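You operate a simulated robot arm through the tools that you are given. There is no shell and no other tool. Be economical: measure what you need, move in short steps, check, and stop when the job is done.

The job below is to be done with a simulated two-armed robot. You get a single attempt, and the scene is never put back.

## Task
Oil the bare top of the yellow card's block and shut it away in the top blue drawer.
Fine: use the yellow brush and the oil in the steel dish; put the brush back. Set down upright: yellow brush. A coat counts when it lies all over at full strength: go over it till it gets no stronger.

It is judged by the outcome, as a careful person would: the job done as asked, and still so three seconds after it is handed in. It fails if anything else is knocked over, pushed out of place, dropped, spilled or broken.

## Robot
Two 7-joint arms with two-finger grippers on one trunk, hanging from a carriage that runs on a gantry, over the field with the corners [-2.499, 0.544], [-2.5, -0.636], [0, -0.637], [0.001, 0.543] (x, y) and turns from -6.056 to 5.952 rad about z. Base frame: it is fixed where the carriage stands at the start and does not move with it; the origin is on the floor, on the carriage's upright axis, x ahead of it, y to its left, z up. Lengths are in m, angles in rad, forces in N, time in s.
The left shoulder is at the start at [0, 0.236, 1.522], the right one opposite. With the tool pointing down near the work surface each hand reaches from about 0.1 to 0.64 m from the robot's upright axis, wherever it stands, measured 20 degrees to its own side. Places, roughly: steel dish [0.9, -0.2, 0.8]; top blue drawer [0.8, -0.7, 0.9]; top drawer of the grey chest [0.8, -0.7, 0.9]. Payload 3.43 kg a hand.
The TCP of each hand is the grasp point between the finger pads, 0.03 m short of the fingertips. In the tool frame z runs along the fingers and y along their closing line. The gripper opens to 0.104 m. The gripper's body begins 0.057 m behind the TCP.
Orientation is told as [roll, pitch, yaw] about the base's x, y, z axes, in that order, counted from this pose: with the fingers straight down and closing along the base's y, the tool's x points along the base's -x, its y along +y and its z along -z.

## Interface
- The arms move only by the tool arm_command. It takes "left_moves", "right_moves" or both (then of equal length, played together; a hand with none holds still); each is a list of rows, each a list of 7 numbers: the finger opening in m, from 0 to 0.104, then the shift along the tool's x, y, z in m, then the turn, a rotation vector about the tool's x, y, z in rad. In form: [[grip, dx, dy, dz, wx, wy, wz], ...]. A call has 1 to 8 rows; each row shifts and turns the commanded pose from where the row before left it, along the tool's axes as they then stand. Rows are played at 5 a second. More than 0.05 m and 0.15 rad between two rows, or a gripper value outside its range, and nothing of the call is played. Where a pose cannot be reached the arm comes as near as it can. A force on the tool above 60 N (or 10 N above the force at the start of the call, whichever is more), or a blocked arm, ends the call early, and 0.2 s more pass. The fingers move at their own pace (about 0.045 m/s each) and stop on an object; they squeeze with about 43 N. The grip force told is the motor's: it shows also when the fingers shut on nothing. Time passes only in rows, and 0.2 s behind the last, so rows that do not move let the fingers close. It gives the time, the measured TCP pose, the force on the tool (base axes), the opening and the grip force at its end, in the units of the frame above (readings bear some noise), with the torque about the TCP (base axes, N m) and any sound that the robot's microphone picked up.
- Cameras (640 x 400 px; columns grow to the right, rows downward): "scene" is now at [0.2662, -0.0231, 1.6559]; the picture's right is [-0.43, -0.90, 0.00], its down [-0.80, 0.39, -0.46] and it looks along [0.41, -0.20, -0.89] (base axes); focal length 274 px, centre (320, 200). "left" rides on the left gripper at [0.067, -0.018, -0.09] in its tool frame; the picture's right is [0.25, 0.97, 0.00], its down [-0.73, 0.19, -0.66] and it looks along [-0.64, 0.17, 0.75] (tool axes); focal length 218 px, centre (320, 200). "right" rides on the right gripper at [0.067, 0.018, -0.09] in its tool frame; the picture's right is [-0.25, 0.97, 0.00], its down [-0.73, -0.19, -0.66] and it looks along [-0.64, -0.17, 0.75] (tool axes); focal length 218 px, centre (320, 200). There is no depth. A picture from a camera that has moved, and an enlarged one, comes with that camera's place and axes in the base frame and with its lens. The place of the scene camera against the robot may be out by one fixed shift of up to 0.025 m in any direction.
- camera(camera): a new picture of that camera. No time passes.
- slide_trunk(by): slides the trunk up (or, below 0, down) by that many m; the arms and the scene camera ride with it, the base frame stays. It gives what a move gives, with no picture.
- steer(legs): drives the robot by 1 to 6 legs, each [ahead, left, turn to the left] in m, m and rad, along the robot's own axes; the way and the turn of a leg run together, so that a leg with both is an arc; at most 1.5 m and 3.142 rad a leg. The arms and the cameras ride along, it lands a little off, and it stops where it bumps. It keeps to its track: a leg is cut to what the track allows. It gives what a move gives.
- head_to(pan, tilt): turns the head with the scene camera to pan (to the left, within 1.501 rad either way) and tilt (down, from -0.506 to 1.204), counted from straight ahead of the robot. It gives what a move gives.
- enlarge(camera, box): a new picture of the part [left, top, right, bottom] of that camera's present view, enlarged. No time passes.
- hand_in(): hands the job in; it is judged then, once.

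Go step by step. Nothing tells you exact positions but the pictures and the camera data: compare them with the known pose of the tool, close in by small moves and look again before you grip or let go. The budget is 120 turns and 92 pictures, counting those below and the enlarged ones. Unless the task says otherwise, let go and move clear before handing in, and close with one line.

The tools are called after ">>>" as a command line: name --argument value ..., lists and objects as JSON in quotes. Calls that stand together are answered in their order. arm_command: Moves the arms, as the interface text tells. Its arguments: {"type":"object","properties":{"left_moves":{"type":"array"},"right_moves":{"type":"array"}},"required":[]} The other tools are called the same way: slide_trunk (by) slides the trunk up or down; steer (legs) drives the base; head_to (pan, tilt) turns the head that bears the scene camera; camera (camera) takes a picture; enlarge (camera, box) takes an enlarged picture of a part of a camera's view; hand_in () hands the job in.

At the start:

```text
clock: 0.0
left_tcp_pos: [0.3948, 0.079, 1.1038]
left_ee_rot: [0.0, 0.0, 0.001]
left_wrist_force: [0.7, -0.6, 0.3]
left_ft_torque: [-0.01, 0.0, 0.01]
left_opening: 0.104
left_grip_force: 0.1
right_tcp_pos: [0.4136, -0.2362, 1.1677]
right_ee_rot: [-0.002, -0.003, 0.001]
right_wrist_force: [0.5, -0.7, -0.1]
right_ft_torque: [0.04, -0.01, -0.03]
right_opening: 0.1037
right_grip_force: 0.2
trunk travel left (down, up): [-0.433, 0.207]
robot x, y, heading: [-0.0002, 0.0007, -0.002]
head pan, tilt: [-0.449, 1.096]
```

scene: 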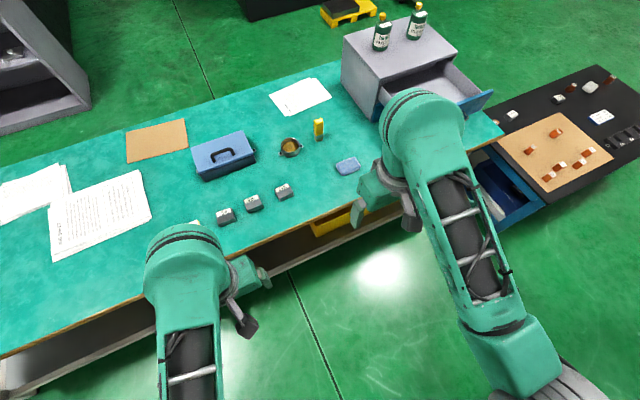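
right: 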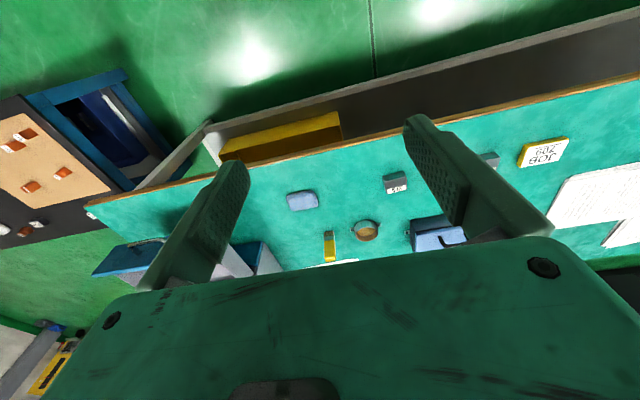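
left: 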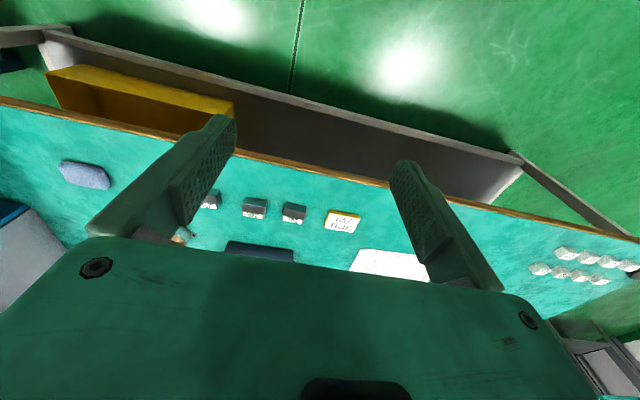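

I see a bench with three small labelled blocks, a yellow card, the dish, a yellow brush, a grey chest with an open blue-fronted drawer. I'll look closer to read the labels.

>>> enlarge --camera "scene" --box '[180, 100, 380, 240]'

>>> enlarge --camera "left" --box '[180, 160, 400, 280]'

>>> enlarge --camera "right" --box '[360, 120, 600, 270]'

>>> enlarge --camera "scene" --box '[330, 0, 640, 220]'

```text
2.86 times, centred on (280, 170) of scene
camera zoom: at [0.2662, -0.0231, 1.6559], right [-0.43, -0.9, 0.0], down [-0.8, 0.39, -0.46], along [0.41, -0.2, -0.89], focal length 784 px, centre (434, 286)
```

zoom: 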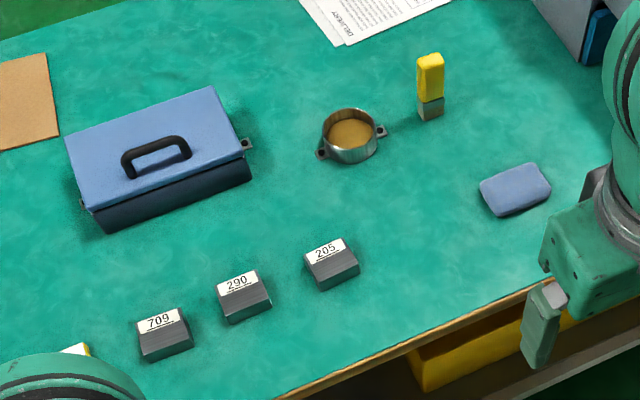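

```text
2.91 times, centred on (290, 220) of left
camera zoom: at [0.3287, 0.0618, 1.1949], right [-0.25, 0.97, 0.0], down [0.73, 0.19, 0.66], along [0.64, 0.17, -0.75], focal length 635 px, centre (407, 142)
```

zoom: 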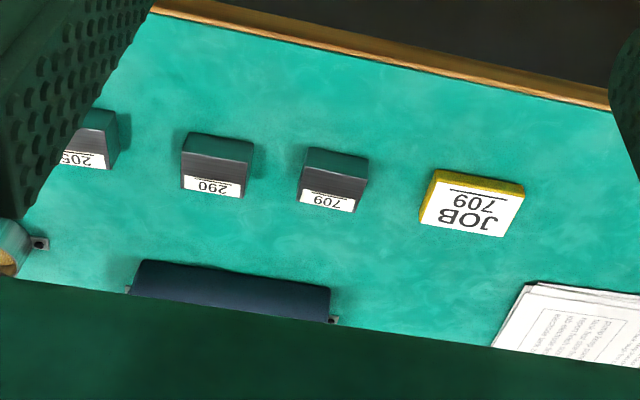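

```text
2.67 times, centred on (480, 195) of right
camera zoom: at [0.3468, -0.2194, 1.2568], right [0.25, 0.97, 0.0], down [0.73, -0.19, 0.66], along [0.64, -0.17, -0.75], focal length 582 px, centre (-107, 213)
```

zoom: 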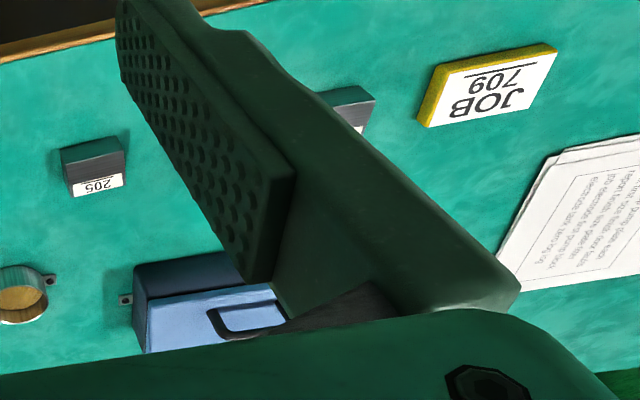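

```text
1.82 times, centred on (485, 110) of scene
camera zoom: at [0.2662, -0.0231, 1.6559], right [-0.43, -0.9, 0.0], down [-0.8, 0.39, -0.46], along [0.41, -0.2, -0.89], focal length 499 px, centre (20, 364)
```

zoom: 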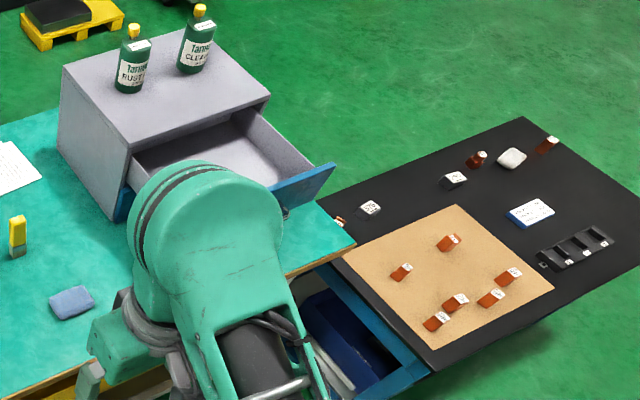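

The card says JOB 709, so the block is 709, around [0.75, 0.10, 0.78]. The dish is around [0.91, -0.21] and the brush stands upright around [0.93, -0.34]. I'll test how far ahead the carriage can go.

>>> steer --legs '[[0.2, 0, 0]]'

```text
clock: 1.6
left_tcp_pos: [0.3951, 0.0781, 1.1049]
left_ee_rot: [0.002, 0.0, -0.003]
left_wrist_force: [-0.3, 0.2, 0.4]
left_ft_torque: [-0.03, -0.02, -0.01]
left_opening: 0.1043
left_grip_force: 0.0
right_tcp_pos: [0.4137, -0.2386, 1.1681]
right_ee_rot: [-0.003, -0.001, -0.002]
right_wrist_force: [-0.3, 0.4, 0.4]
right_ft_torque: [-0.04, -0.01, -0.01]
right_opening: 0.1037
right_grip_force: 0.0
trunk travel left (down, up): [-0.433, 0.207]
robot x, y, heading: [0.0011, 0.0022, -0.0]
head pan, tilt: [-0.449, 1.096]
cut short: leg 1
```

The carriage already stands at its front limit and the bench edge is at about x=0.60, so I need reach from the trunk's height and turn. I'll lower the trunk with the hands still in front of the bench.

>>> slide_trunk --by -0.2

>>> head_to --pan -0.2 --tilt 0.8

>>> camera --camera "scene"

```text
clock: 3.8
left_tcp_pos: [0.3973, 0.0782, 0.9046]
left_ee_rot: [0.0, -0.001, -0.001]
left_wrist_force: [0.1, -0.3, -0.7]
left_ft_torque: [0.03, 0.01, 0.02]
left_opening: 0.1043
left_grip_force: 0.1
right_tcp_pos: [0.4122, -0.238, 0.9675]
right_ee_rot: [-0.002, -0.003, -0.002]
right_wrist_force: [-0.3, 0.2, 0.0]
right_ft_torque: [0.0, -0.06, 0.02]
right_opening: 0.104
right_grip_force: 0.0
trunk travel left (down, up): [-0.233, 0.407]
robot x, y, heading: [0.0038, 0.0009, -0.003]
head pan, tilt: [-0.449, 1.096]
```

```text
clock: 4.6
left_tcp_pos: [0.3964, 0.0791, 0.9049]
left_ee_rot: [0.0, -0.001, -0.004]
left_wrist_force: [0.1, -0.5, 0.9]
left_ft_torque: [-0.01, 0.02, 0.03]
left_opening: 0.104
left_grip_force: 0.0
right_tcp_pos: [0.4139, -0.2381, 0.9678]
right_ee_rot: [-0.001, -0.002, -0.002]
right_wrist_force: [0.3, -0.4, 0.0]
right_ft_torque: [-0.02, 0.0, 0.01]
right_opening: 0.1041
right_grip_force: 0.0
trunk travel left (down, up): [-0.233, 0.407]
robot x, y, heading: [0.003, 0.0004, -0.004]
head pan, tilt: [-0.201, 0.799]
```

```text
84 pictures are left
camera scene: at [0.2887, -0.0127, 1.4774], right [-0.2, -0.98, 0.0], down [-0.7, 0.15, -0.7], along [0.68, -0.14, -0.72], focal length 274 px, centre (320, 200)
```

scene: 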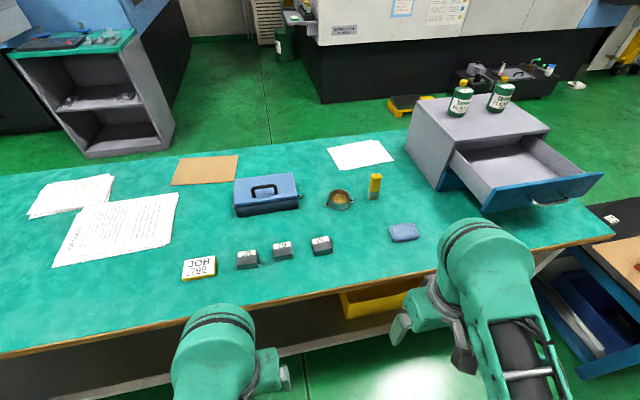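

The layout is clear: the chest with the open drawer is on the right, and the brush stands on its bristles beside the dish. Now I'll test the right arm's forward reach over the bench.

>>> arm_command --right_moves '[[0.104, -0.05, 0, 0, 0, 0, 0], [0.104, -0.05, 0, 0, 0, 0, 0], [0.104, -0.05, 0, 0, 0, 0, 0], [0.104, -0.05, 0, 0, 0, 0, 0], [0.104, -0.05, 0, 0, 0, 0, 0], [0.104, -0.05, 0, 0, 0, 0, 0], [0.104, -0.05, 0, 0, 0, 0, 0]]'

```text
clock: 6.2
left_tcp_pos: [0.3936, 0.0802, 0.9043]
left_ee_rot: [0.001, 0.003, -0.004]
left_wrist_force: [-0.9, 0.1, -0.8]
left_ft_torque: [-0.01, -0.09, 0.02]
left_opening: 0.104
left_grip_force: 0.0
right_tcp_pos: [0.7028, -0.2423, 0.9631]
right_ee_rot: [-0.002, 0.001, -0.001]
right_wrist_force: [0.2, 1.0, -0.4]
right_ft_torque: [0.01, -0.09, -0.03]
right_opening: 0.1041
right_grip_force: 0.0
right hand out of reach, approached as far as the arm can: row 6, 7
trunk travel left (down, up): [-0.233, 0.407]
robot x, y, heading: [-0.0011, -0.0013, -0.004]
head pan, tilt: [-0.201, 0.799]
```

At this height the right hand reaches x≈0.70, about 0.72 m from the shoulder. Turning the robot left brings the right shoulder forward, so I'll retract the hand and turn.

>>> arm_command --right_moves '[[0.104, 0.05, 0, 0, 0, 0, 0], [0.104, 0.05, 0, 0, 0, 0, 0], [0.104, 0.05, 0, 0, 0, 0, 0], [0.104, 0.05, 0, 0, 0, 0, 0], [0.104, 0.05, 0, 0, 0, 0, 0], [0.104, 0.05, 0, 0, 0, 0, 0], [0.104, 0.0, 0, 0, 0, 0, 0]]'

>>> steer --legs '[[0, 0, 1.2]]'

>>> head_to --pan -1.4 --tilt 0.7

>>> camera --camera "scene"

```text
clock: 7.8
left_tcp_pos: [0.3972, 0.0782, 0.9057]
left_ee_rot: [0.0, -0.001, -0.002]
left_wrist_force: [0.4, -0.5, 0.5]
left_ft_torque: [0.01, 0.07, -0.03]
left_opening: 0.1042
left_grip_force: 0.0
right_tcp_pos: [0.4055, -0.2421, 0.9661]
right_ee_rot: [-0.002, -0.007, -0.001]
right_wrist_force: [0.6, 0.5, -0.5]
right_ft_torque: [0.01, 0.04, -0.01]
right_opening: 0.104
right_grip_force: 0.1
trunk travel left (down, up): [-0.233, 0.407]
robot x, y, heading: [0.0006, -0.0014, 0.001]
head pan, tilt: [-0.201, 0.799]
```

```text
clock: 11.2
left_tcp_pos: [0.0711, 0.3965, 0.9054]
left_ee_rot: [0.001, 0.0, 1.201]
left_wrist_force: [0.8, -0.6, 0.3]
left_ft_torque: [0.0, -0.02, 0.0]
left_opening: 0.1038
left_grip_force: 0.1
right_tcp_pos: [0.3722, 0.2895, 0.9673]
right_ee_rot: [-0.002, -0.005, 1.2]
right_wrist_force: [0.2, 0.2, 0.2]
right_ft_torque: [0.01, -0.02, 0.01]
right_opening: 0.1039
right_grip_force: 0.0
trunk travel left (down, up): [-0.233, 0.407]
robot x, y, heading: [0.0033, 0.0006, 1.198]
head pan, tilt: [-0.201, 0.799]
```

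```text
clock: 12.6
left_tcp_pos: [0.0694, 0.3972, 0.906]
left_ee_rot: [-0.001, 0.0, 1.199]
left_wrist_force: [-0.9, 0.4, -0.4]
left_ft_torque: [-0.03, -0.02, 0.0]
left_opening: 0.1039
left_grip_force: 0.2
right_tcp_pos: [0.373, 0.29, 0.9663]
right_ee_rot: [-0.003, -0.005, 1.2]
right_wrist_force: [-0.4, -0.6, 0.1]
right_ft_torque: [0.0, -0.03, -0.01]
right_opening: 0.1039
right_grip_force: 0.1
trunk travel left (down, up): [-0.233, 0.407]
robot x, y, heading: [-0.0008, 0.0021, 1.199]
head pan, tilt: [-1.4, 0.7]
```

```text
83 pictures are left
camera scene: at [0.1657, 0.1736, 1.4857], right [-0.2, -0.98, 0.0], down [-0.63, 0.13, -0.76], along [0.75, -0.15, -0.64], focal length 274 px, centre (320, 200)
```

scene: 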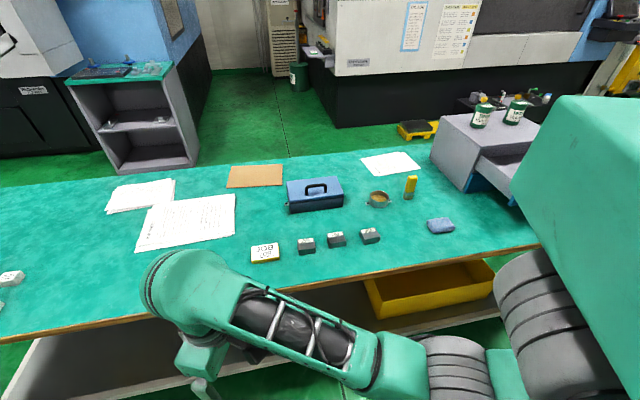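

The turned view is good, and the arm is clear of everything. I'll shift the base toward the brush, turn a little more, lift the hand and lower the trunk so the shoulder sits nearer the bench.

>>> steer --legs '[[-0.242, -0.094, 0], [0, 0, 0.3]]'

>>> arm_command --right_moves '[[0.104, 0, 0.0, -0.05, 0, 0, 0], [0.104, 0, 0.0, -0.05, 0, 0, 0], [0.104, 0, 0, -0.05, 0, 0, 0]]' --left_moves '[[0.104, 0, 0.0, -0.05, 0, 0, 0], [0.104, 0, 0.0, -0.05, 0, 0, 0], [0.104, 0, 0, -0.05, 0, 0, 0]]'

>>> slide_trunk --by -0.2

>>> head_to --pan -1.5 --tilt 0.7

>>> camera --camera "scene"

```text
clock: 15.4
left_tcp_pos: [-0.0496, 0.1413, 0.906]
left_ee_rot: [0.0, 0.001, 1.495]
left_wrist_force: [0.0, -0.3, -0.5]
left_ft_torque: [0.04, 0.01, 0.0]
left_opening: 0.104
left_grip_force: 0.2
right_tcp_pos: [0.2703, 0.1273, 0.9662]
right_ee_rot: [-0.001, -0.007, 1.496]
right_wrist_force: [0.1, -0.3, -0.3]
right_ft_torque: [-0.03, -0.01, 0.02]
right_opening: 0.104
right_grip_force: 0.1
trunk travel left (down, up): [-0.233, 0.407]
robot x, y, heading: [-0.0011, -0.2586, 1.498]
head pan, tilt: [-1.4, 0.7]
```

```text
clock: 16.2
left_tcp_pos: [-0.033, 0.1771, 0.9931]
left_ee_rot: [0.001, -0.004, 1.498]
left_wrist_force: [0.1, 0.6, 1.1]
left_ft_torque: [-0.08, 0.02, 0.02]
left_opening: 0.1039
left_grip_force: 0.1
left hand out of reach, approached as far as the arm can: row 2, 3
right_tcp_pos: [0.2787, 0.1859, 0.9943]
right_ee_rot: [-0.001, -0.01, 1.497]
right_wrist_force: [0.3, -0.6, -0.3]
right_ft_torque: [-0.03, 0.0, -0.03]
right_opening: 0.1037
right_grip_force: 0.2
right hand out of reach, approached as far as the arm can: row 1, 2, 3
trunk travel left (down, up): [-0.233, 0.407]
robot x, y, heading: [0.0002, -0.2574, 1.494]
head pan, tilt: [-1.4, 0.7]
```

```text
clock: 18.3
left_tcp_pos: [-0.034, 0.1743, 0.7926]
left_ee_rot: [-0.001, -0.002, 1.496]
left_wrist_force: [0.0, -0.2, -0.1]
left_ft_torque: [-0.02, -0.01, -0.02]
left_opening: 0.104
left_grip_force: 0.0
right_tcp_pos: [0.2781, 0.1834, 0.7927]
right_ee_rot: [-0.002, -0.006, 1.496]
right_wrist_force: [-0.8, 0.1, -0.2]
right_ft_torque: [0.01, 0.0, 0.02]
right_opening: 0.1041
right_grip_force: 0.0
trunk travel left (down, up): [-0.033, 0.607]
robot x, y, heading: [-0.0036, -0.2577, 1.495]
head pan, tilt: [-1.4, 0.7]
```

```text
clock: 19.0
left_tcp_pos: [-0.033, 0.1744, 0.7935]
left_ee_rot: [0.0, -0.003, 1.496]
left_wrist_force: [-0.8, -0.5, -0.3]
left_ft_torque: [0.01, -0.01, 0.02]
left_opening: 0.1038
left_grip_force: 0.0
right_tcp_pos: [0.2779, 0.1835, 0.7936]
right_ee_rot: [-0.002, -0.007, 1.496]
right_wrist_force: [1.2, -0.3, 1.0]
right_ft_torque: [0.02, 0.0, 0.01]
right_opening: 0.1041
right_grip_force: 0.1
trunk travel left (down, up): [-0.033, 0.607]
robot x, y, heading: [0.0001, -0.2592, 1.494]
head pan, tilt: [-1.499, 0.7]
```

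```text
82 pictures are left
camera scene: at [0.1095, -0.0541, 1.2857], right [0.0, -1.0, 0.0], down [-0.64, 0.0, -0.76], along [0.76, 0.0, -0.64], focal length 274 px, centre (320, 200)
```

scene: 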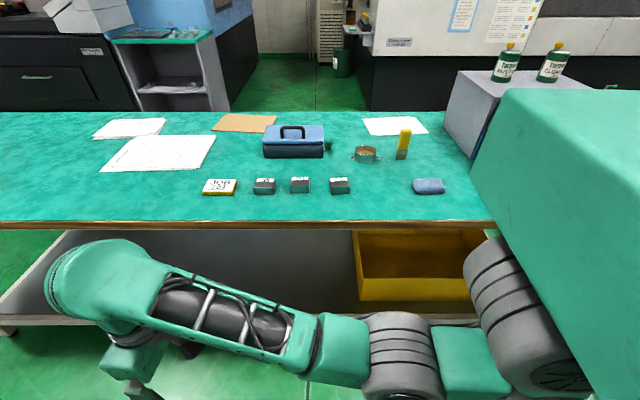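

The arm hangs in front of the bench. I'll raise the trunk a little and turn the hand so its fingers close along the base's y, facing the bench.

>>> slide_trunk --by 0.12

>>> arm_command --right_moves '[[0.104, 0, -0.02, 0, 0, 0, 0.15], [0.104, 0, -0.02, 0, 0, 0, 0.15], [0.104, 0, -0.02, 0, 0, 0, 0.15], [0.104, 0, -0.02, 0, 0, 0, 0.15], [0.104, 0, -0.02, 0, 0, 0, 0.15], [0.104, 0, -0.02, 0, 0, 0, 0.15], [0.104, 0, -0.02, 0, 0, 0, 0.15], [0.104, 0, -0.02, 0, 0, 0, 0.15]]'

>>> arm_command --right_moves '[[0.104, -0.01, -0.04, 0, 0, 0, 0.15], [0.104, -0.01, -0.04, 0, 0, 0, 0.145], [0.104, -0.02, -0.04, 0, 0, 0, 0], [0.104, -0.02, -0.04, 0, 0, 0, 0], [0.104, -0.03, -0.03, 0, 0, 0, 0], [0.104, -0.03, -0.03, 0, 0, 0, 0], [0.104, -0.03, -0.03, 0, 0, 0, 0], [0.104, -0.03, -0.03, 0, 0, 0, 0]]'

```text
clock: 20.5
left_tcp_pos: [-0.0332, 0.1765, 0.9124]
left_ee_rot: [0.0, -0.004, 1.497]
left_wrist_force: [-0.9, -0.2, 0.1]
left_ft_torque: [-0.01, 0.04, 0.02]
left_opening: 0.1039
left_grip_force: 0.0
right_tcp_pos: [0.2779, 0.1838, 0.9134]
right_ee_rot: [-0.002, -0.008, 1.497]
right_wrist_force: [0.6, -0.2, 0.6]
right_ft_torque: [-0.01, 0.01, -0.02]
right_opening: 0.1041
right_grip_force: 0.0
trunk travel left (down, up): [-0.153, 0.487]
robot x, y, heading: [0.0004, -0.2594, 1.499]
head pan, tilt: [-1.499, 0.7]
```

```text
clock: 22.3
left_tcp_pos: [-0.0341, 0.175, 0.9129]
left_ee_rot: [0.001, -0.002, 1.495]
left_wrist_force: [0.5, -0.8, 0.0]
left_ft_torque: [0.02, 0.01, 0.0]
left_opening: 0.104
left_grip_force: 0.0
right_tcp_pos: [0.4043, 0.1069, 0.8932]
right_ee_rot: [0.009, -0.007, 0.294]
right_wrist_force: [0.1, -0.1, 0.7]
right_ft_torque: [0.01, 0.02, -0.02]
right_opening: 0.104
right_grip_force: 0.0
right hand out of reach, approached as far as the arm can: row 4, 5, 6, 7, 8
trunk travel left (down, up): [-0.153, 0.487]
robot x, y, heading: [0.0007, -0.2562, 1.5]
head pan, tilt: [-1.499, 0.7]
```

```text
clock: 24.1
left_tcp_pos: [-0.0327, 0.173, 0.9126]
left_ee_rot: [-0.002, -0.004, 1.496]
left_wrist_force: [-0.8, -0.3, 0.6]
left_ft_torque: [0.0, 0.05, -0.01]
left_opening: 0.1041
left_grip_force: 0.0
right_tcp_pos: [0.6065, -0.1646, 0.8817]
right_ee_rot: [0.006, -0.006, 0.004]
right_wrist_force: [0.6, -0.1, 0.4]
right_ft_torque: [0.04, 0.04, -0.02]
right_opening: 0.1043
right_grip_force: 0.1
right hand out of reach, approached as far as the arm can: row 1, 2
trunk travel left (down, up): [-0.153, 0.487]
robot x, y, heading: [-0.0025, -0.2604, 1.498]
head pan, tilt: [-1.499, 0.7]
```

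The hand is now over the bench edge, fingers closing along y. I'll tilt the fingers forward by 0.45 rad to gain reach, and look.

>>> arm_command --right_moves '[[0.104, 0, 0, -0.01, 0, -0.15, 0], [0.104, 0, 0, -0.01, 0, -0.15, 0], [0.104, 0, 0, -0.01, 0, -0.15, 0], [0.104, -0.02, -0.03, -0.02, 0, 0, 0], [0.104, -0.02, -0.03, -0.02, 0, 0, 0], [0.104, -0.02, -0.03, -0.02, 0, 0, 0]]'

>>> camera --camera "right"

>>> camera --camera "scene"

```text
clock: 25.5
left_tcp_pos: [-0.0318, 0.1754, 0.9126]
left_ee_rot: [-0.001, -0.002, 1.495]
left_wrist_force: [0.7, 0.2, 0.9]
left_ft_torque: [0.01, 0.0, -0.01]
left_opening: 0.104
left_grip_force: 0.1
right_tcp_pos: [0.6298, -0.2562, 0.9906]
right_ee_rot: [0.007, -0.454, -0.001]
right_wrist_force: [-0.6, 0.3, -0.7]
right_ft_torque: [-0.01, 0.0, 0.0]
right_opening: 0.1039
right_grip_force: 0.0
trunk travel left (down, up): [-0.153, 0.487]
robot x, y, heading: [-0.0023, -0.2597, 1.492]
head pan, tilt: [-1.499, 0.7]
```

```text
81 pictures are left
camera right: at [0.5308, -0.2385, 1.0415], right [0.22, 0.97, 0.12], down [0.37, -0.2, 0.91], along [0.9, -0.16, -0.4], focal length 218 px, centre (320, 200)
```

right: 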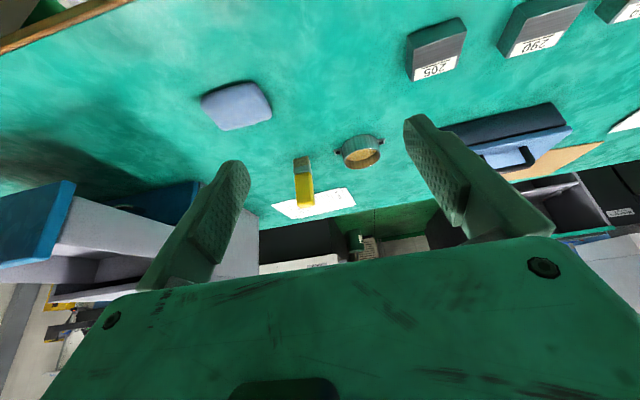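

```text
80 pictures are left
camera scene: at [0.1104, -0.0543, 1.4057], right [0.0, -1.0, 0.0], down [-0.64, 0.0, -0.77], along [0.77, 0.0, -0.64], focal length 274 px, centre (320, 200)
```

scene: 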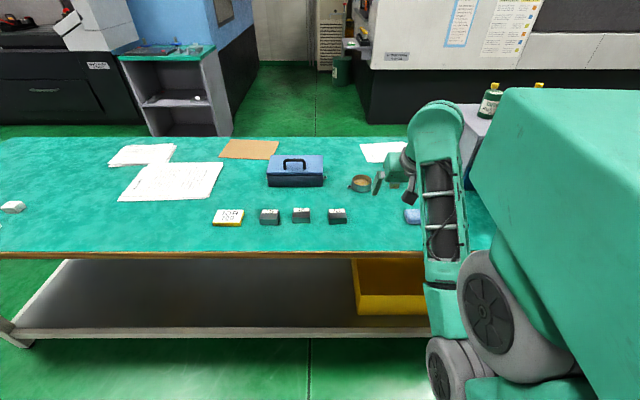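

The brush stands at about [0.925, -0.336], its top at about z=0.87. I'll enlarge it to see its shape.

>>> enlarge --camera "right" --box '[260, 120, 400, 220]'

```text
4.00 times, centred on (330, 170) of right
camera zoom: at [0.5308, -0.2385, 1.0415], right [0.22, 0.97, 0.12], down [0.37, -0.2, 0.91], along [0.9, -0.16, -0.4], focal length 873 px, centre (280, 320)
```

zoom: 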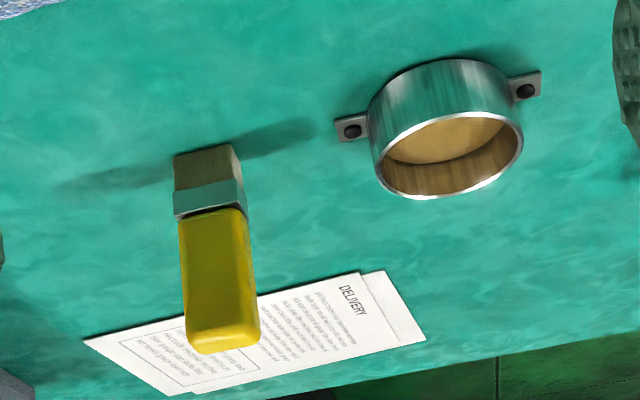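

The brush is about 0.035 m wide with its handle at z 0.81–0.87. I'll move to a hover 0.1 m back from it along the tool axis.

>>> arm_command --right_moves '[[0.09, -0.0336, -0.0135, 0.0266, 0, 0, 0], [0.08, -0.0336, -0.0135, 0.0266, 0, 0, 0], [0.08, -0.0336, -0.0135, 0.0266, 0, 0, 0], [0.08, -0.0336, -0.0135, 0.0266, 0, 0, 0], [0.08, -0.0336, -0.0135, 0.0266, 0, 0, 0], [0.08, -0.0336, -0.0135, 0.0266, 0, 0, 0]]'

>>> camera --camera "right"

```text
clock: 26.9
left_tcp_pos: [-0.0329, 0.1732, 0.9117]
left_ee_rot: [-0.001, -0.003, 1.497]
left_wrist_force: [0.7, -0.6, 0.7]
left_ft_torque: [0.01, 0.02, -0.01]
left_opening: 0.1039
left_grip_force: 0.0
right_tcp_pos: [0.8828, -0.335, 0.9361]
right_ee_rot: [0.007, -0.454, -0.001]
right_wrist_force: [0.9, -0.3, 1.4]
right_ft_torque: [0.02, 0.02, 0.0]
right_opening: 0.0798
right_grip_force: 0.1
trunk travel left (down, up): [-0.153, 0.487]
robot x, y, heading: [-0.0009, -0.2591, 1.496]
head pan, tilt: [-1.499, 0.7]
```

```text
78 pictures are left
camera right: at [0.7835, -0.3175, 0.9859], right [0.22, 0.97, 0.12], down [0.37, -0.2, 0.91], along [0.9, -0.16, -0.4], focal length 218 px, centre (320, 200)
```

right: 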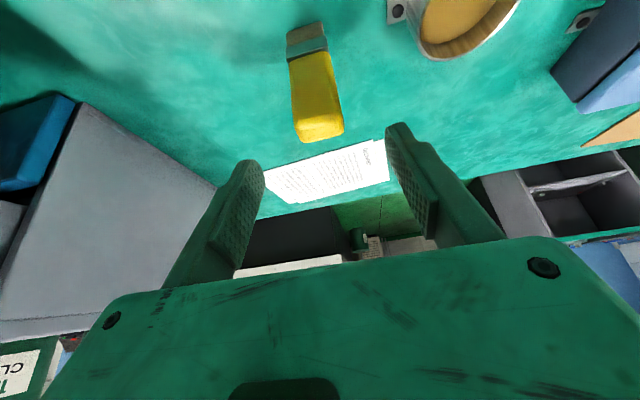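

The hand and brush line up in y, with the brush axis at about x=0.912. I'll descend to the handle.

>>> arm_command --right_moves '[[0.08, 0.0046, 0, 0.0315, 0, 0, 0], [0.08, 0.0046, 0, 0.0315, 0, 0, 0], [0.08, 0.0046, 0, 0.0315, 0, 0, 0]]'

>>> camera --camera "right"

```text
clock: 27.7
left_tcp_pos: [-0.033, 0.1748, 0.9118]
left_ee_rot: [0.001, -0.004, 1.496]
left_wrist_force: [-0.8, 0.6, -0.1]
left_ft_torque: [0.03, 0.0, 0.01]
left_opening: 0.104
left_grip_force: 0.0
right_tcp_pos: [0.908, -0.3338, 0.8426]
right_ee_rot: [0.006, -0.454, 0.0]
right_wrist_force: [0.3, -0.2, -0.1]
right_ft_torque: [0.0, 0.05, 0.0]
right_opening: 0.08
right_grip_force: 0.0
trunk travel left (down, up): [-0.153, 0.487]
robot x, y, heading: [0.0003, -0.254, 1.498]
head pan, tilt: [-1.499, 0.7]
```

```text
77 pictures are left
camera right: at [0.8096, -0.3172, 0.8939], right [0.22, 0.97, 0.12], down [0.37, -0.2, 0.91], along [0.9, -0.16, -0.4], focal length 218 px, centre (320, 200)
```

right: 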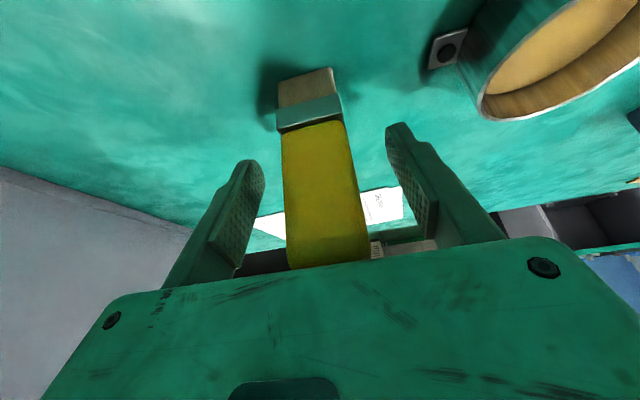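

The handle sits between the pads. I'll nudge 5 mm forward and close on it.

>>> arm_command --right_moves '[[0.08, -0.0045, 0, 0.0022, 0, 0, 0], [0.03, 0, 0, 0, 0, 0, 0], [0.0, 0, 0, 0, 0, 0, 0], [0.0, 0, 0, 0, 0, 0, 0], [0.0, 0, 0, 0, 0, 0, 0], [0.0, 0, 0, 0, 0, 0, 0]]'

>>> camera --camera "right"

```text
clock: 29.1
left_tcp_pos: [-0.0326, 0.1741, 0.9126]
left_ee_rot: [-0.001, -0.005, 1.497]
left_wrist_force: [0.2, 0.4, 0.1]
left_ft_torque: [0.0, -0.02, 0.0]
left_opening: 0.1039
left_grip_force: 0.1
right_tcp_pos: [0.9131, -0.334, 0.8422]
right_ee_rot: [0.008, -0.453, 0.0]
right_wrist_force: [-0.1, 0.3, -0.3]
right_ft_torque: [-0.01, 0.01, -0.01]
right_opening: 0.033
right_grip_force: 42.7
trunk travel left (down, up): [-0.153, 0.487]
robot x, y, heading: [-0.0025, -0.2595, 1.497]
head pan, tilt: [-1.499, 0.7]
```

```text
76 pictures are left
camera right: at [0.8147, -0.3167, 0.894], right [0.22, 0.97, 0.12], down [0.37, -0.2, 0.91], along [0.9, -0.16, -0.4], focal length 218 px, centre (320, 200)
```

right: 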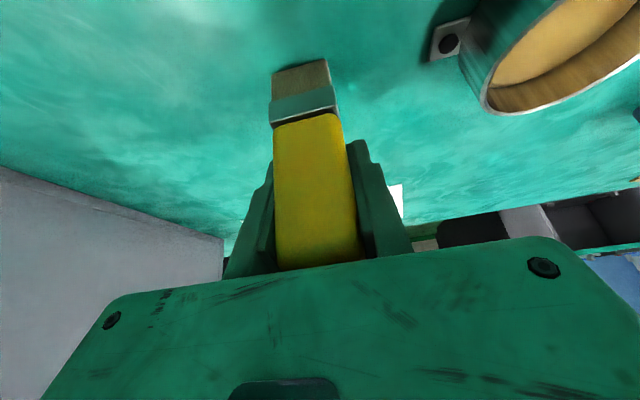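

The brush is held (opening 0.033 at TCP [0.913, -0.334, 0.842]; I'll put it back at that pose). I'll lift it and move above the dish.

>>> arm_command --right_moves '[[0, -0.0197, 0, -0.0404, 0, 0, 0], [0, -0.0197, 0, -0.0404, 0, 0, 0], [0, 0, 0.042, 0, 0, 0, 0], [0, 0, 0.042, 0, 0, 0, 0], [0, 0, 0.041, 0, 0, 0, 0], [0, 0, 0, 0, 0, 0, 0]]'

>>> camera --camera "right"

>>> enlarge --camera "scene" --box '[300, 130, 460, 230]'

```text
clock: 30.5
left_tcp_pos: [-0.0334, 0.1744, 0.9133]
left_ee_rot: [0.0, -0.002, 1.496]
left_wrist_force: [0.7, 0.0, -0.3]
left_ft_torque: [0.01, 0.0, -0.01]
left_opening: 0.104
left_grip_force: 0.0
right_tcp_pos: [0.9134, -0.2106, 0.9323]
right_ee_rot: [0.007, -0.452, 0.0]
right_wrist_force: [-0.3, 0.3, -0.4]
right_ft_torque: [0.0, 0.0, 0.03]
right_opening: 0.0327
right_grip_force: 42.9
trunk travel left (down, up): [-0.153, 0.487]
robot x, y, heading: [-0.0047, -0.2583, 1.496]
head pan, tilt: [-1.499, 0.7]
```

```text
75 pictures are left
camera right: at [0.8152, -0.1932, 0.9838], right [0.23, 0.97, 0.12], down [0.37, -0.2, 0.91], along [0.9, -0.16, -0.4], focal length 218 px, centre (320, 200)
```

right: 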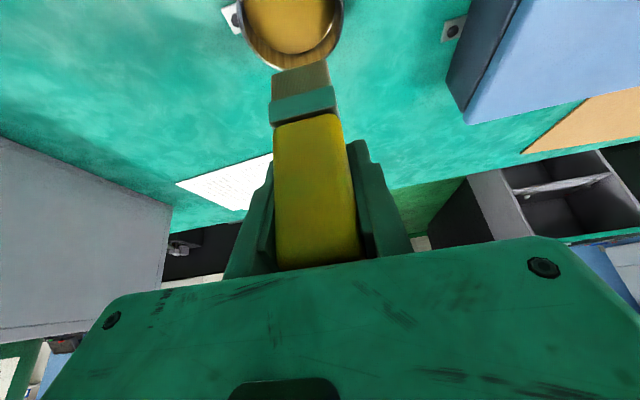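

```text
4.00 times, centred on (380, 180) of scene
camera zoom: at [0.1095, -0.0547, 1.4056], right [0.0, -1.0, 0.0], down [-0.64, 0.0, -0.76], along [0.76, 0.0, -0.64], focal length 1097 px, centre (80, 280)
```

zoom: 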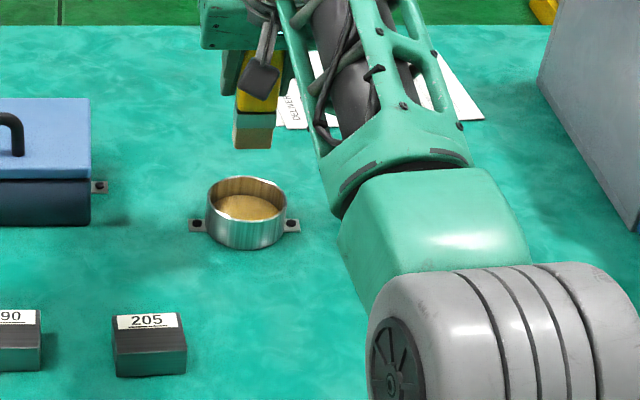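

The brush hangs over the dish (centre about [0.907, -0.210], rim z≈0.805, oil about 1.4 cm below it). I'll dip the bristles about 1 cm into the oil, then lift and look.

>>> arm_command --right_moves '[[0, 0.0127, 0, 0.0216, 0, 0, 0], [0, 0.0127, 0, 0.0216, 0, 0, 0], [0, 0.0128, 0, 0.0216, 0, 0, 0], [0, 0, 0, 0, 0, 0, 0], [0, 0, 0.006, 0, 0, 0, 0], [0, 0, -0.006, 0, 0, 0, 0], [0, 0, 0, 0, 0, 0, 0]]'

>>> camera --camera "right"

>>> enlarge --camera "scene" --box '[320, 140, 420, 202]'

```text
clock: 32.1
left_tcp_pos: [-0.0329, 0.1734, 0.9126]
left_ee_rot: [0.0, -0.004, 1.496]
left_wrist_force: [-0.2, 1.0, -0.5]
left_ft_torque: [0.0, 0.02, 0.0]
left_opening: 0.1043
left_grip_force: 0.0
right_tcp_pos: [0.9072, -0.2074, 0.8576]
right_ee_rot: [0.009, -0.452, 0.0]
right_wrist_force: [0.3, 0.3, -0.9]
right_ft_torque: [0.01, -0.02, 0.0]
right_opening: 0.0327
right_grip_force: 43.1
trunk travel left (down, up): [-0.153, 0.487]
robot x, y, heading: [-0.0016, -0.2575, 1.497]
head pan, tilt: [-1.499, 0.7]
```

```text
73 pictures are left
camera right: at [0.8082, -0.1901, 0.9092], right [0.22, 0.97, 0.12], down [0.37, -0.2, 0.91], along [0.9, -0.16, -0.4], focal length 218 px, centre (320, 200)
```

right: 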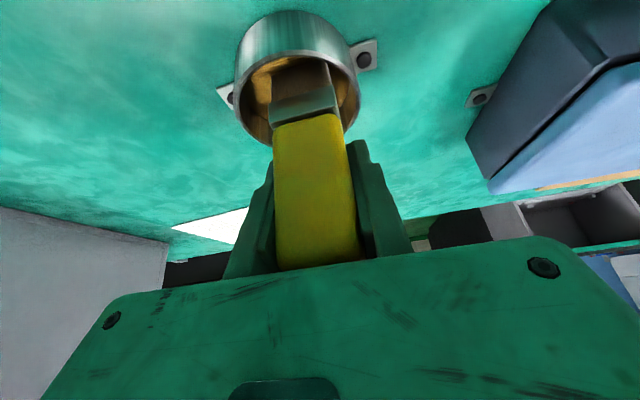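

```text
6.40 times, centred on (370, 171) of scene
camera zoom: at [0.1094, -0.0539, 1.4057], right [0.0, -1.0, 0.0], down [-0.64, 0.0, -0.76], along [0.76, 0.0, -0.64], focal length 1755 px, centre (0, 386)
```

zoom: 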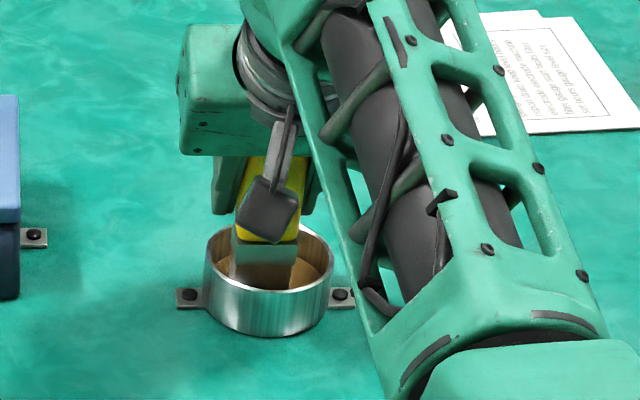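

The bristles are in the oil. I'll lift slowly and let it drip over the dish.

>>> arm_command --right_moves '[[0, -0.0124, 0, -0.0255, 0, 0, 0], [0, -0.0124, 0, -0.0255, 0, 0, 0], [0, -0.0124, 0, -0.0255, 0, 0, 0], [0, 0, 0, 0, 0, 0, 0], [0, 0, 0, 0, 0, 0, 0], [0, 0, 0, 0, 0, 0, 0], [0, 0, 0, 0, 0, 0, 0], [0, 0, 0, 0, 0, 0, 0]]'

>>> camera --camera "right"

>>> enlarge --camera "scene" --box '[200, 140, 420, 260]'

```text
clock: 33.9
left_tcp_pos: [-0.0336, 0.1732, 0.9124]
left_ee_rot: [-0.001, -0.003, 1.497]
left_wrist_force: [-0.2, -0.1, 0.5]
left_ft_torque: [-0.01, 0.01, -0.01]
left_opening: 0.1041
left_grip_force: 0.1
right_tcp_pos: [0.907, -0.2069, 0.9436]
right_ee_rot: [0.007, -0.453, -0.001]
right_wrist_force: [0.1, 0.2, -0.4]
right_ft_torque: [0.0, -0.01, 0.01]
right_opening: 0.0329
right_grip_force: 43.1
trunk travel left (down, up): [-0.153, 0.487]
robot x, y, heading: [0.0003, -0.2615, 1.497]
head pan, tilt: [-1.499, 0.7]
```

```text
71 pictures are left
camera right: at [0.808, -0.1908, 0.994], right [0.22, 0.97, 0.12], down [0.37, -0.2, 0.91], along [0.9, -0.16, -0.4], focal length 218 px, centre (320, 200)
```

right: 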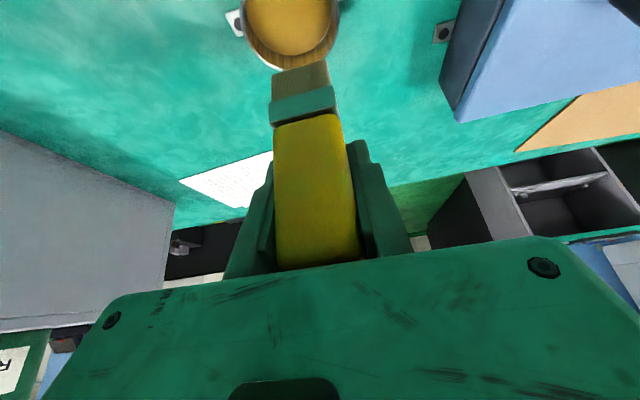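

```text
2.91 times, centred on (310, 200) of scene
camera zoom: at [0.1094, -0.0541, 1.4057], right [0.0, -1.0, 0.0], down [-0.64, 0.0, -0.76], along [0.76, 0.0, -0.64], focal length 798 px, centre (349, 200)
```

zoom: 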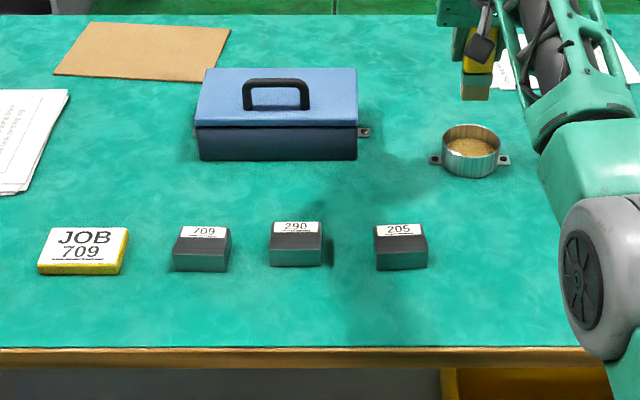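

The brush is loaded, with no drips visible. I'll carry it along x≈0.80, between the toolbox and the blocks, to 709 (bare top around [0.725, 0.112]).

>>> arm_command --right_moves '[[0, 0.032, 0, -0.0156, 0, 0, 0], [0, 0.032, 0, -0.0156, 0, 0, 0], [0, 0.032, 0, -0.0156, 0, 0, 0], [0, 0, 0.045, 0, 0, 0, 0], [0, 0, 0.045, 0, 0, 0, 0], [0, 0, 0.045, 0, 0, 0, 0], [0, 0, 0.045, 0, 0, 0, 0]]'

>>> arm_command --right_moves '[[0, 0, 0.045, 0, 0, 0, 0], [0, 0, 0.045, 0, 0, 0, 0], [0, 0, 0.047, 0, 0, 0, 0], [0, 0.025, 0, -0.0125, 0, 0, 0], [0, 0.025, 0, -0.0125, 0, 0, 0], [0, 0, 0, 0, 0, 0, 0]]'

>>> camera --camera "right"

>>> enlarge --camera "scene" --box '[220, 150, 360, 240]'

```text
clock: 35.5
left_tcp_pos: [-0.0328, 0.1764, 0.9131]
left_ee_rot: [-0.001, -0.002, 1.496]
left_wrist_force: [-1.1, 0.2, -0.6]
left_ft_torque: [-0.01, -0.01, 0.02]
left_opening: 0.1041
left_grip_force: 0.0
right_tcp_pos: [0.7997, -0.0272, 0.9466]
right_ee_rot: [0.009, -0.454, -0.001]
right_wrist_force: [-0.4, 0.8, -0.8]
right_ft_torque: [0.01, 0.01, 0.0]
right_opening: 0.0328
right_grip_force: 43.3
trunk travel left (down, up): [-0.153, 0.487]
robot x, y, heading: [-0.0007, -0.2594, 1.499]
head pan, tilt: [-1.499, 0.7]
```

```text
clock: 36.9
left_tcp_pos: [-0.0337, 0.1746, 0.9124]
left_ee_rot: [-0.002, -0.005, 1.496]
left_wrist_force: [0.4, -0.1, 0.0]
left_ft_torque: [0.02, 0.03, 0.04]
left_opening: 0.1042
left_grip_force: 0.0
right_tcp_pos: [0.7437, 0.1063, 0.9465]
right_ee_rot: [0.007, -0.452, -0.001]
right_wrist_force: [0.8, 0.5, 0.7]
right_ft_torque: [-0.03, 0.0, -0.01]
right_opening: 0.033
right_grip_force: 43.2
trunk travel left (down, up): [-0.153, 0.487]
robot x, y, heading: [-0.0002, -0.257, 1.494]
head pan, tilt: [-1.499, 0.7]
```

```text
69 pictures are left
camera right: at [0.6447, 0.125, 0.9981], right [0.22, 0.97, 0.12], down [0.37, -0.2, 0.91], along [0.9, -0.16, -0.4], focal length 218 px, centre (320, 200)
```

right: 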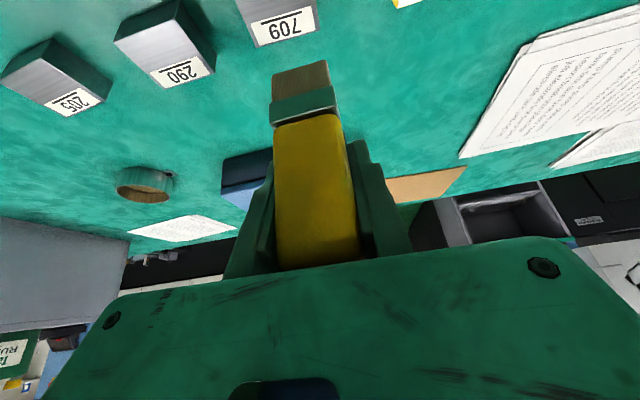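

```text
4.44 times, centred on (290, 195) of scene
camera zoom: at [0.1098, -0.0541, 1.4057], right [0.0, -1.0, 0.0], down [-0.64, 0.0, -0.77], along [0.77, 0.0, -0.64], focal length 1219 px, centre (453, 222)
```

zoom: 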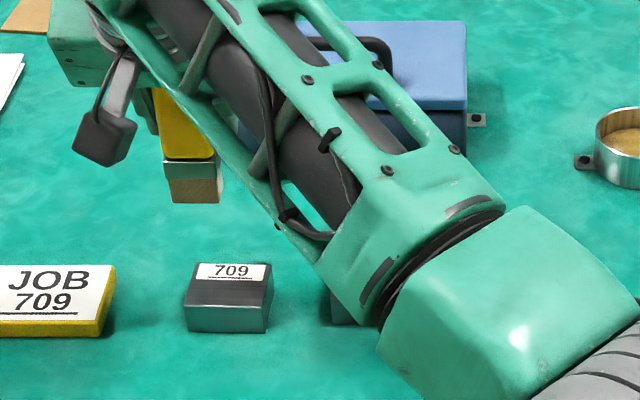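

In the hand camera the block's bare strip spans about x 0.711–0.739 and y 0.070–0.126, with the label on the far side. I'll lower to just above the bare strip and look again.

>>> arm_command --right_moves '[[0, 0.023, -0.004, 0.0255, 0, 0, 0], [0, 0.023, -0.004, 0.0255, 0, 0, 0], [0, 0, 0, 0, 0, 0, 0]]'

>>> camera --camera "right"

>>> enlarge --camera "scene" --box '[240, 180, 320, 230]'

```text
clock: 37.7
left_tcp_pos: [-0.0322, 0.1744, 0.9129]
left_ee_rot: [-0.001, -0.004, 1.496]
left_wrist_force: [0.4, 0.2, -0.6]
left_ft_torque: [0.01, 0.0, 0.02]
left_opening: 0.1038
left_grip_force: 0.1
right_tcp_pos: [0.7255, 0.1009, 0.8803]
right_ee_rot: [0.008, -0.455, 0.001]
right_wrist_force: [-0.2, 0.7, -1.2]
right_ft_torque: [-0.01, 0.0, -0.01]
right_opening: 0.0328
right_grip_force: 43.2
trunk travel left (down, up): [-0.153, 0.487]
robot x, y, heading: [0.0008, -0.2601, 1.493]
head pan, tilt: [-1.499, 0.7]
```

```text
67 pictures are left
camera right: at [0.6257, 0.1182, 0.9314], right [0.22, 0.97, 0.12], down [0.37, -0.2, 0.91], along [0.9, -0.16, -0.4], focal length 218 px, centre (320, 200)
```

right: 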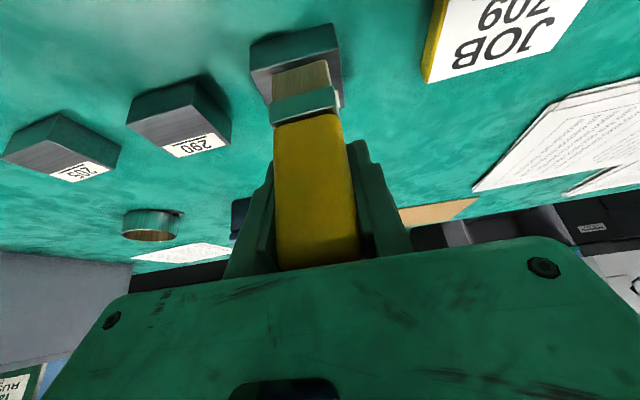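

```text
8.00 times, centred on (280, 205) of scene
camera zoom: at [0.1098, -0.0539, 1.4058], right [0.0, -1.0, 0.0], down [-0.64, 0.0, -0.77], along [0.77, 0.0, -0.64], focal length 2194 px, centre (640, 160)
```

zoom: 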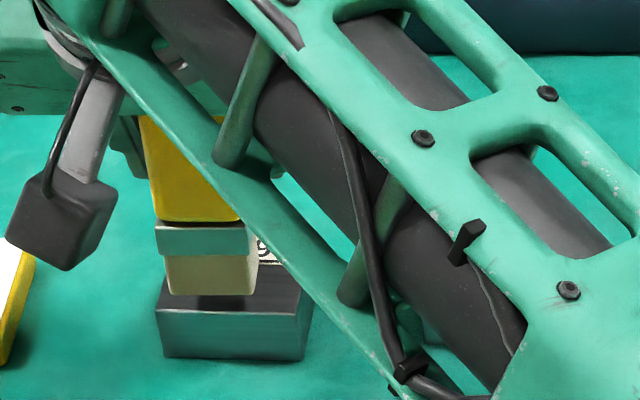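

The bristles' near edge is flush with the block's near edge, and the block's y centre is about 0.096. I'll lower in small steps and watch for contact.

>>> arm_command --right_moves '[[0, 0.00175, -0.005, 0.0036, 0, 0, 0], [0, 0.00175, 0, 0.0036, 0, 0, 0], [0, 0.00175, 0, 0.0036, 0, 0, 0]]'

>>> enlarge --camera "scene" --box '[240, 180, 320, 230]'

>>> enlarge --camera "right" --box '[220, 10, 380, 110]'

```text
clock: 38.5
left_tcp_pos: [-0.0337, 0.1732, 0.9128]
left_ee_rot: [0.0, -0.005, 1.494]
left_wrist_force: [0.2, -0.2, -0.8]
left_ft_torque: [-0.01, 0.0, 0.02]
left_opening: 0.1038
left_grip_force: 0.0
right_tcp_pos: [0.7237, 0.0956, 0.8693]
right_ee_rot: [0.008, -0.454, 0.0]
right_wrist_force: [-1.3, 0.2, 2.9]
right_ft_torque: [-0.08, 0.11, 0.03]
right_opening: 0.0329
right_grip_force: 43.1
trunk travel left (down, up): [-0.153, 0.487]
robot x, y, heading: [-0.0001, -0.2572, 1.494]
head pan, tilt: [-1.499, 0.7]
```

```text
8.00 times, centred on (280, 205) of scene
camera zoom: at [0.1095, -0.0541, 1.4058], right [0.0, -1.0, 0.0], down [-0.64, 0.0, -0.76], along [0.76, 0.0, -0.64], focal length 2194 px, centre (640, 160)
```

zoom: 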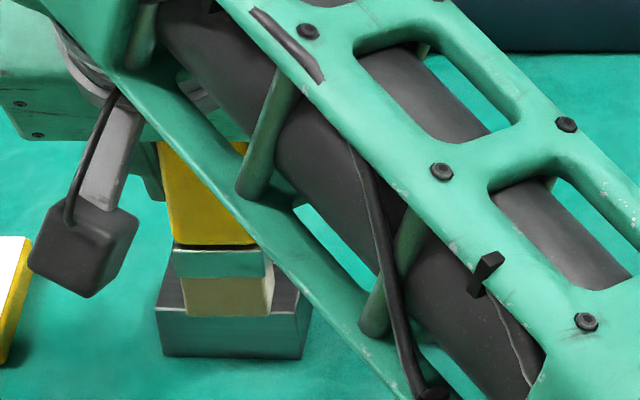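

```text
4.00 times, centred on (300, 60) of right
camera zoom: at [0.625, 0.113, 0.92], right [0.22, 0.97, 0.12], down [0.37, -0.2, 0.91], along [0.9, -0.16, -0.4], focal length 873 px, centre (400, 760)
```

zoom: 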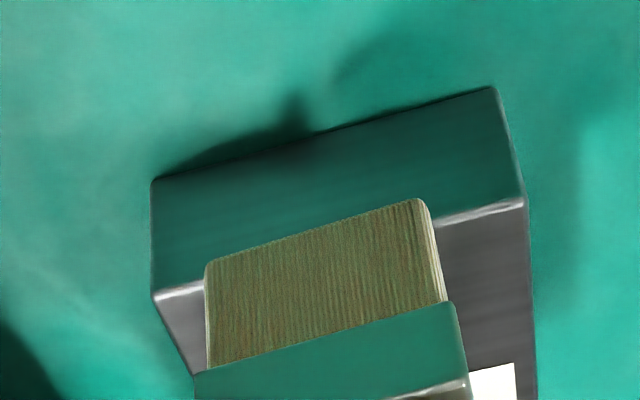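

The bristles touch (about 3 N) with a slight overhang at the near edge. I'll shift 3 mm inward and stroke along y over the bare strip.

>>> arm_command --right_moves '[[0, -0.0027, -0.005, 0.0013, 0, 0, 0], [0, 0, -0.005, 0, 0, 0, 0], [0, 0, 0.008, 0, 0, 0, 0], [0, 0, 0.008, 0, 0, 0, 0], [0, 0, 0.008, 0, 0, 0, 0], [0, -0.0027, 0.003, 0.0013, 0, 0, 0], [0, 0, -0.008, 0, 0, 0, 0], [0, 0, -0.008, 0, 0, 0, 0]]'

>>> arm_command --right_moves '[[0, 0, -0.009, 0, 0, 0, 0], [0, 0, 0.008, 0, 0, 0, 0], [0, -0.022, 0, -0.045, 0, 0, 0], [0, -0.0145, -0.04, -0.0225, 0, 0, 0], [0, -0.0145, -0.04, -0.0225, 0, 0, 0], [0, 0, 0, 0, 0, 0, 0]]'

>>> camera --camera "right"

>>> enlarge --camera "scene" --box '[240, 180, 320, 230]'

```text
clock: 40.3
left_tcp_pos: [-0.0333, 0.1753, 0.9129]
left_ee_rot: [-0.002, -0.003, 1.496]
left_wrist_force: [0.6, -0.1, -0.1]
left_ft_torque: [-0.03, 0.0, -0.03]
left_opening: 0.1041
left_grip_force: 0.1
right_tcp_pos: [0.7309, 0.0968, 0.8689]
right_ee_rot: [0.01, -0.452, 0.0]
right_wrist_force: [-1.5, 0.4, 4.8]
right_ft_torque: [-0.08, 0.17, -0.02]
right_opening: 0.0329
right_grip_force: 42.7
trunk travel left (down, up): [-0.153, 0.487]
robot x, y, heading: [0.0019, -0.2562, 1.494]
head pan, tilt: [-1.499, 0.7]
```

```text
clock: 41.7
left_tcp_pos: [-0.0341, 0.175, 0.9119]
left_ee_rot: [0.0, -0.002, 1.495]
left_wrist_force: [-0.7, 0.2, 1.1]
left_ft_torque: [0.01, -0.01, -0.04]
left_opening: 0.1041
left_grip_force: 0.1
right_tcp_pos: [0.7357, 0.0154, 0.9696]
right_ee_rot: [0.008, -0.453, -0.001]
right_wrist_force: [0.2, 0.9, -0.5]
right_ft_torque: [0.0, -0.01, -0.01]
right_opening: 0.0328
right_grip_force: 43.1
trunk travel left (down, up): [-0.153, 0.487]
robot x, y, heading: [0.0058, -0.2599, 1.5]
head pan, tilt: [-1.499, 0.7]
```

```text
63 pictures are left
camera right: at [0.6368, 0.0326, 1.0208], right [0.22, 0.97, 0.12], down [0.37, -0.2, 0.91], along [0.9, -0.16, -0.4], focal length 218 px, centre (320, 200)
```

right: 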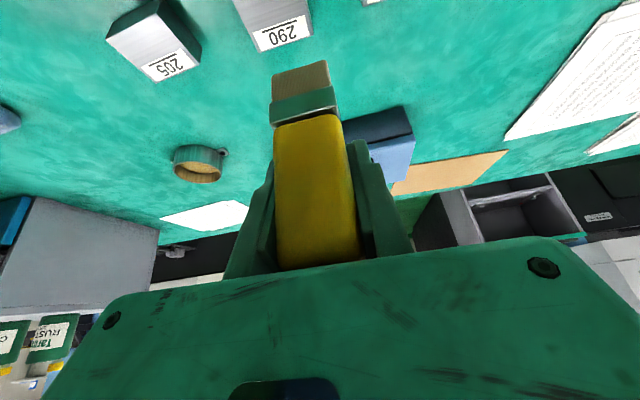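

```text
8.00 times, centred on (280, 205) of scene
camera zoom: at [0.1092, -0.0539, 1.4057], right [0.0, -1.0, 0.0], down [-0.64, 0.0, -0.76], along [0.76, 0.0, -0.64], focal length 2194 px, centre (640, 160)
```

zoom: 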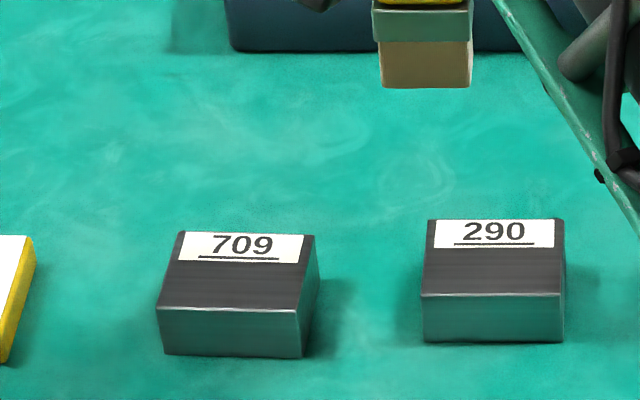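

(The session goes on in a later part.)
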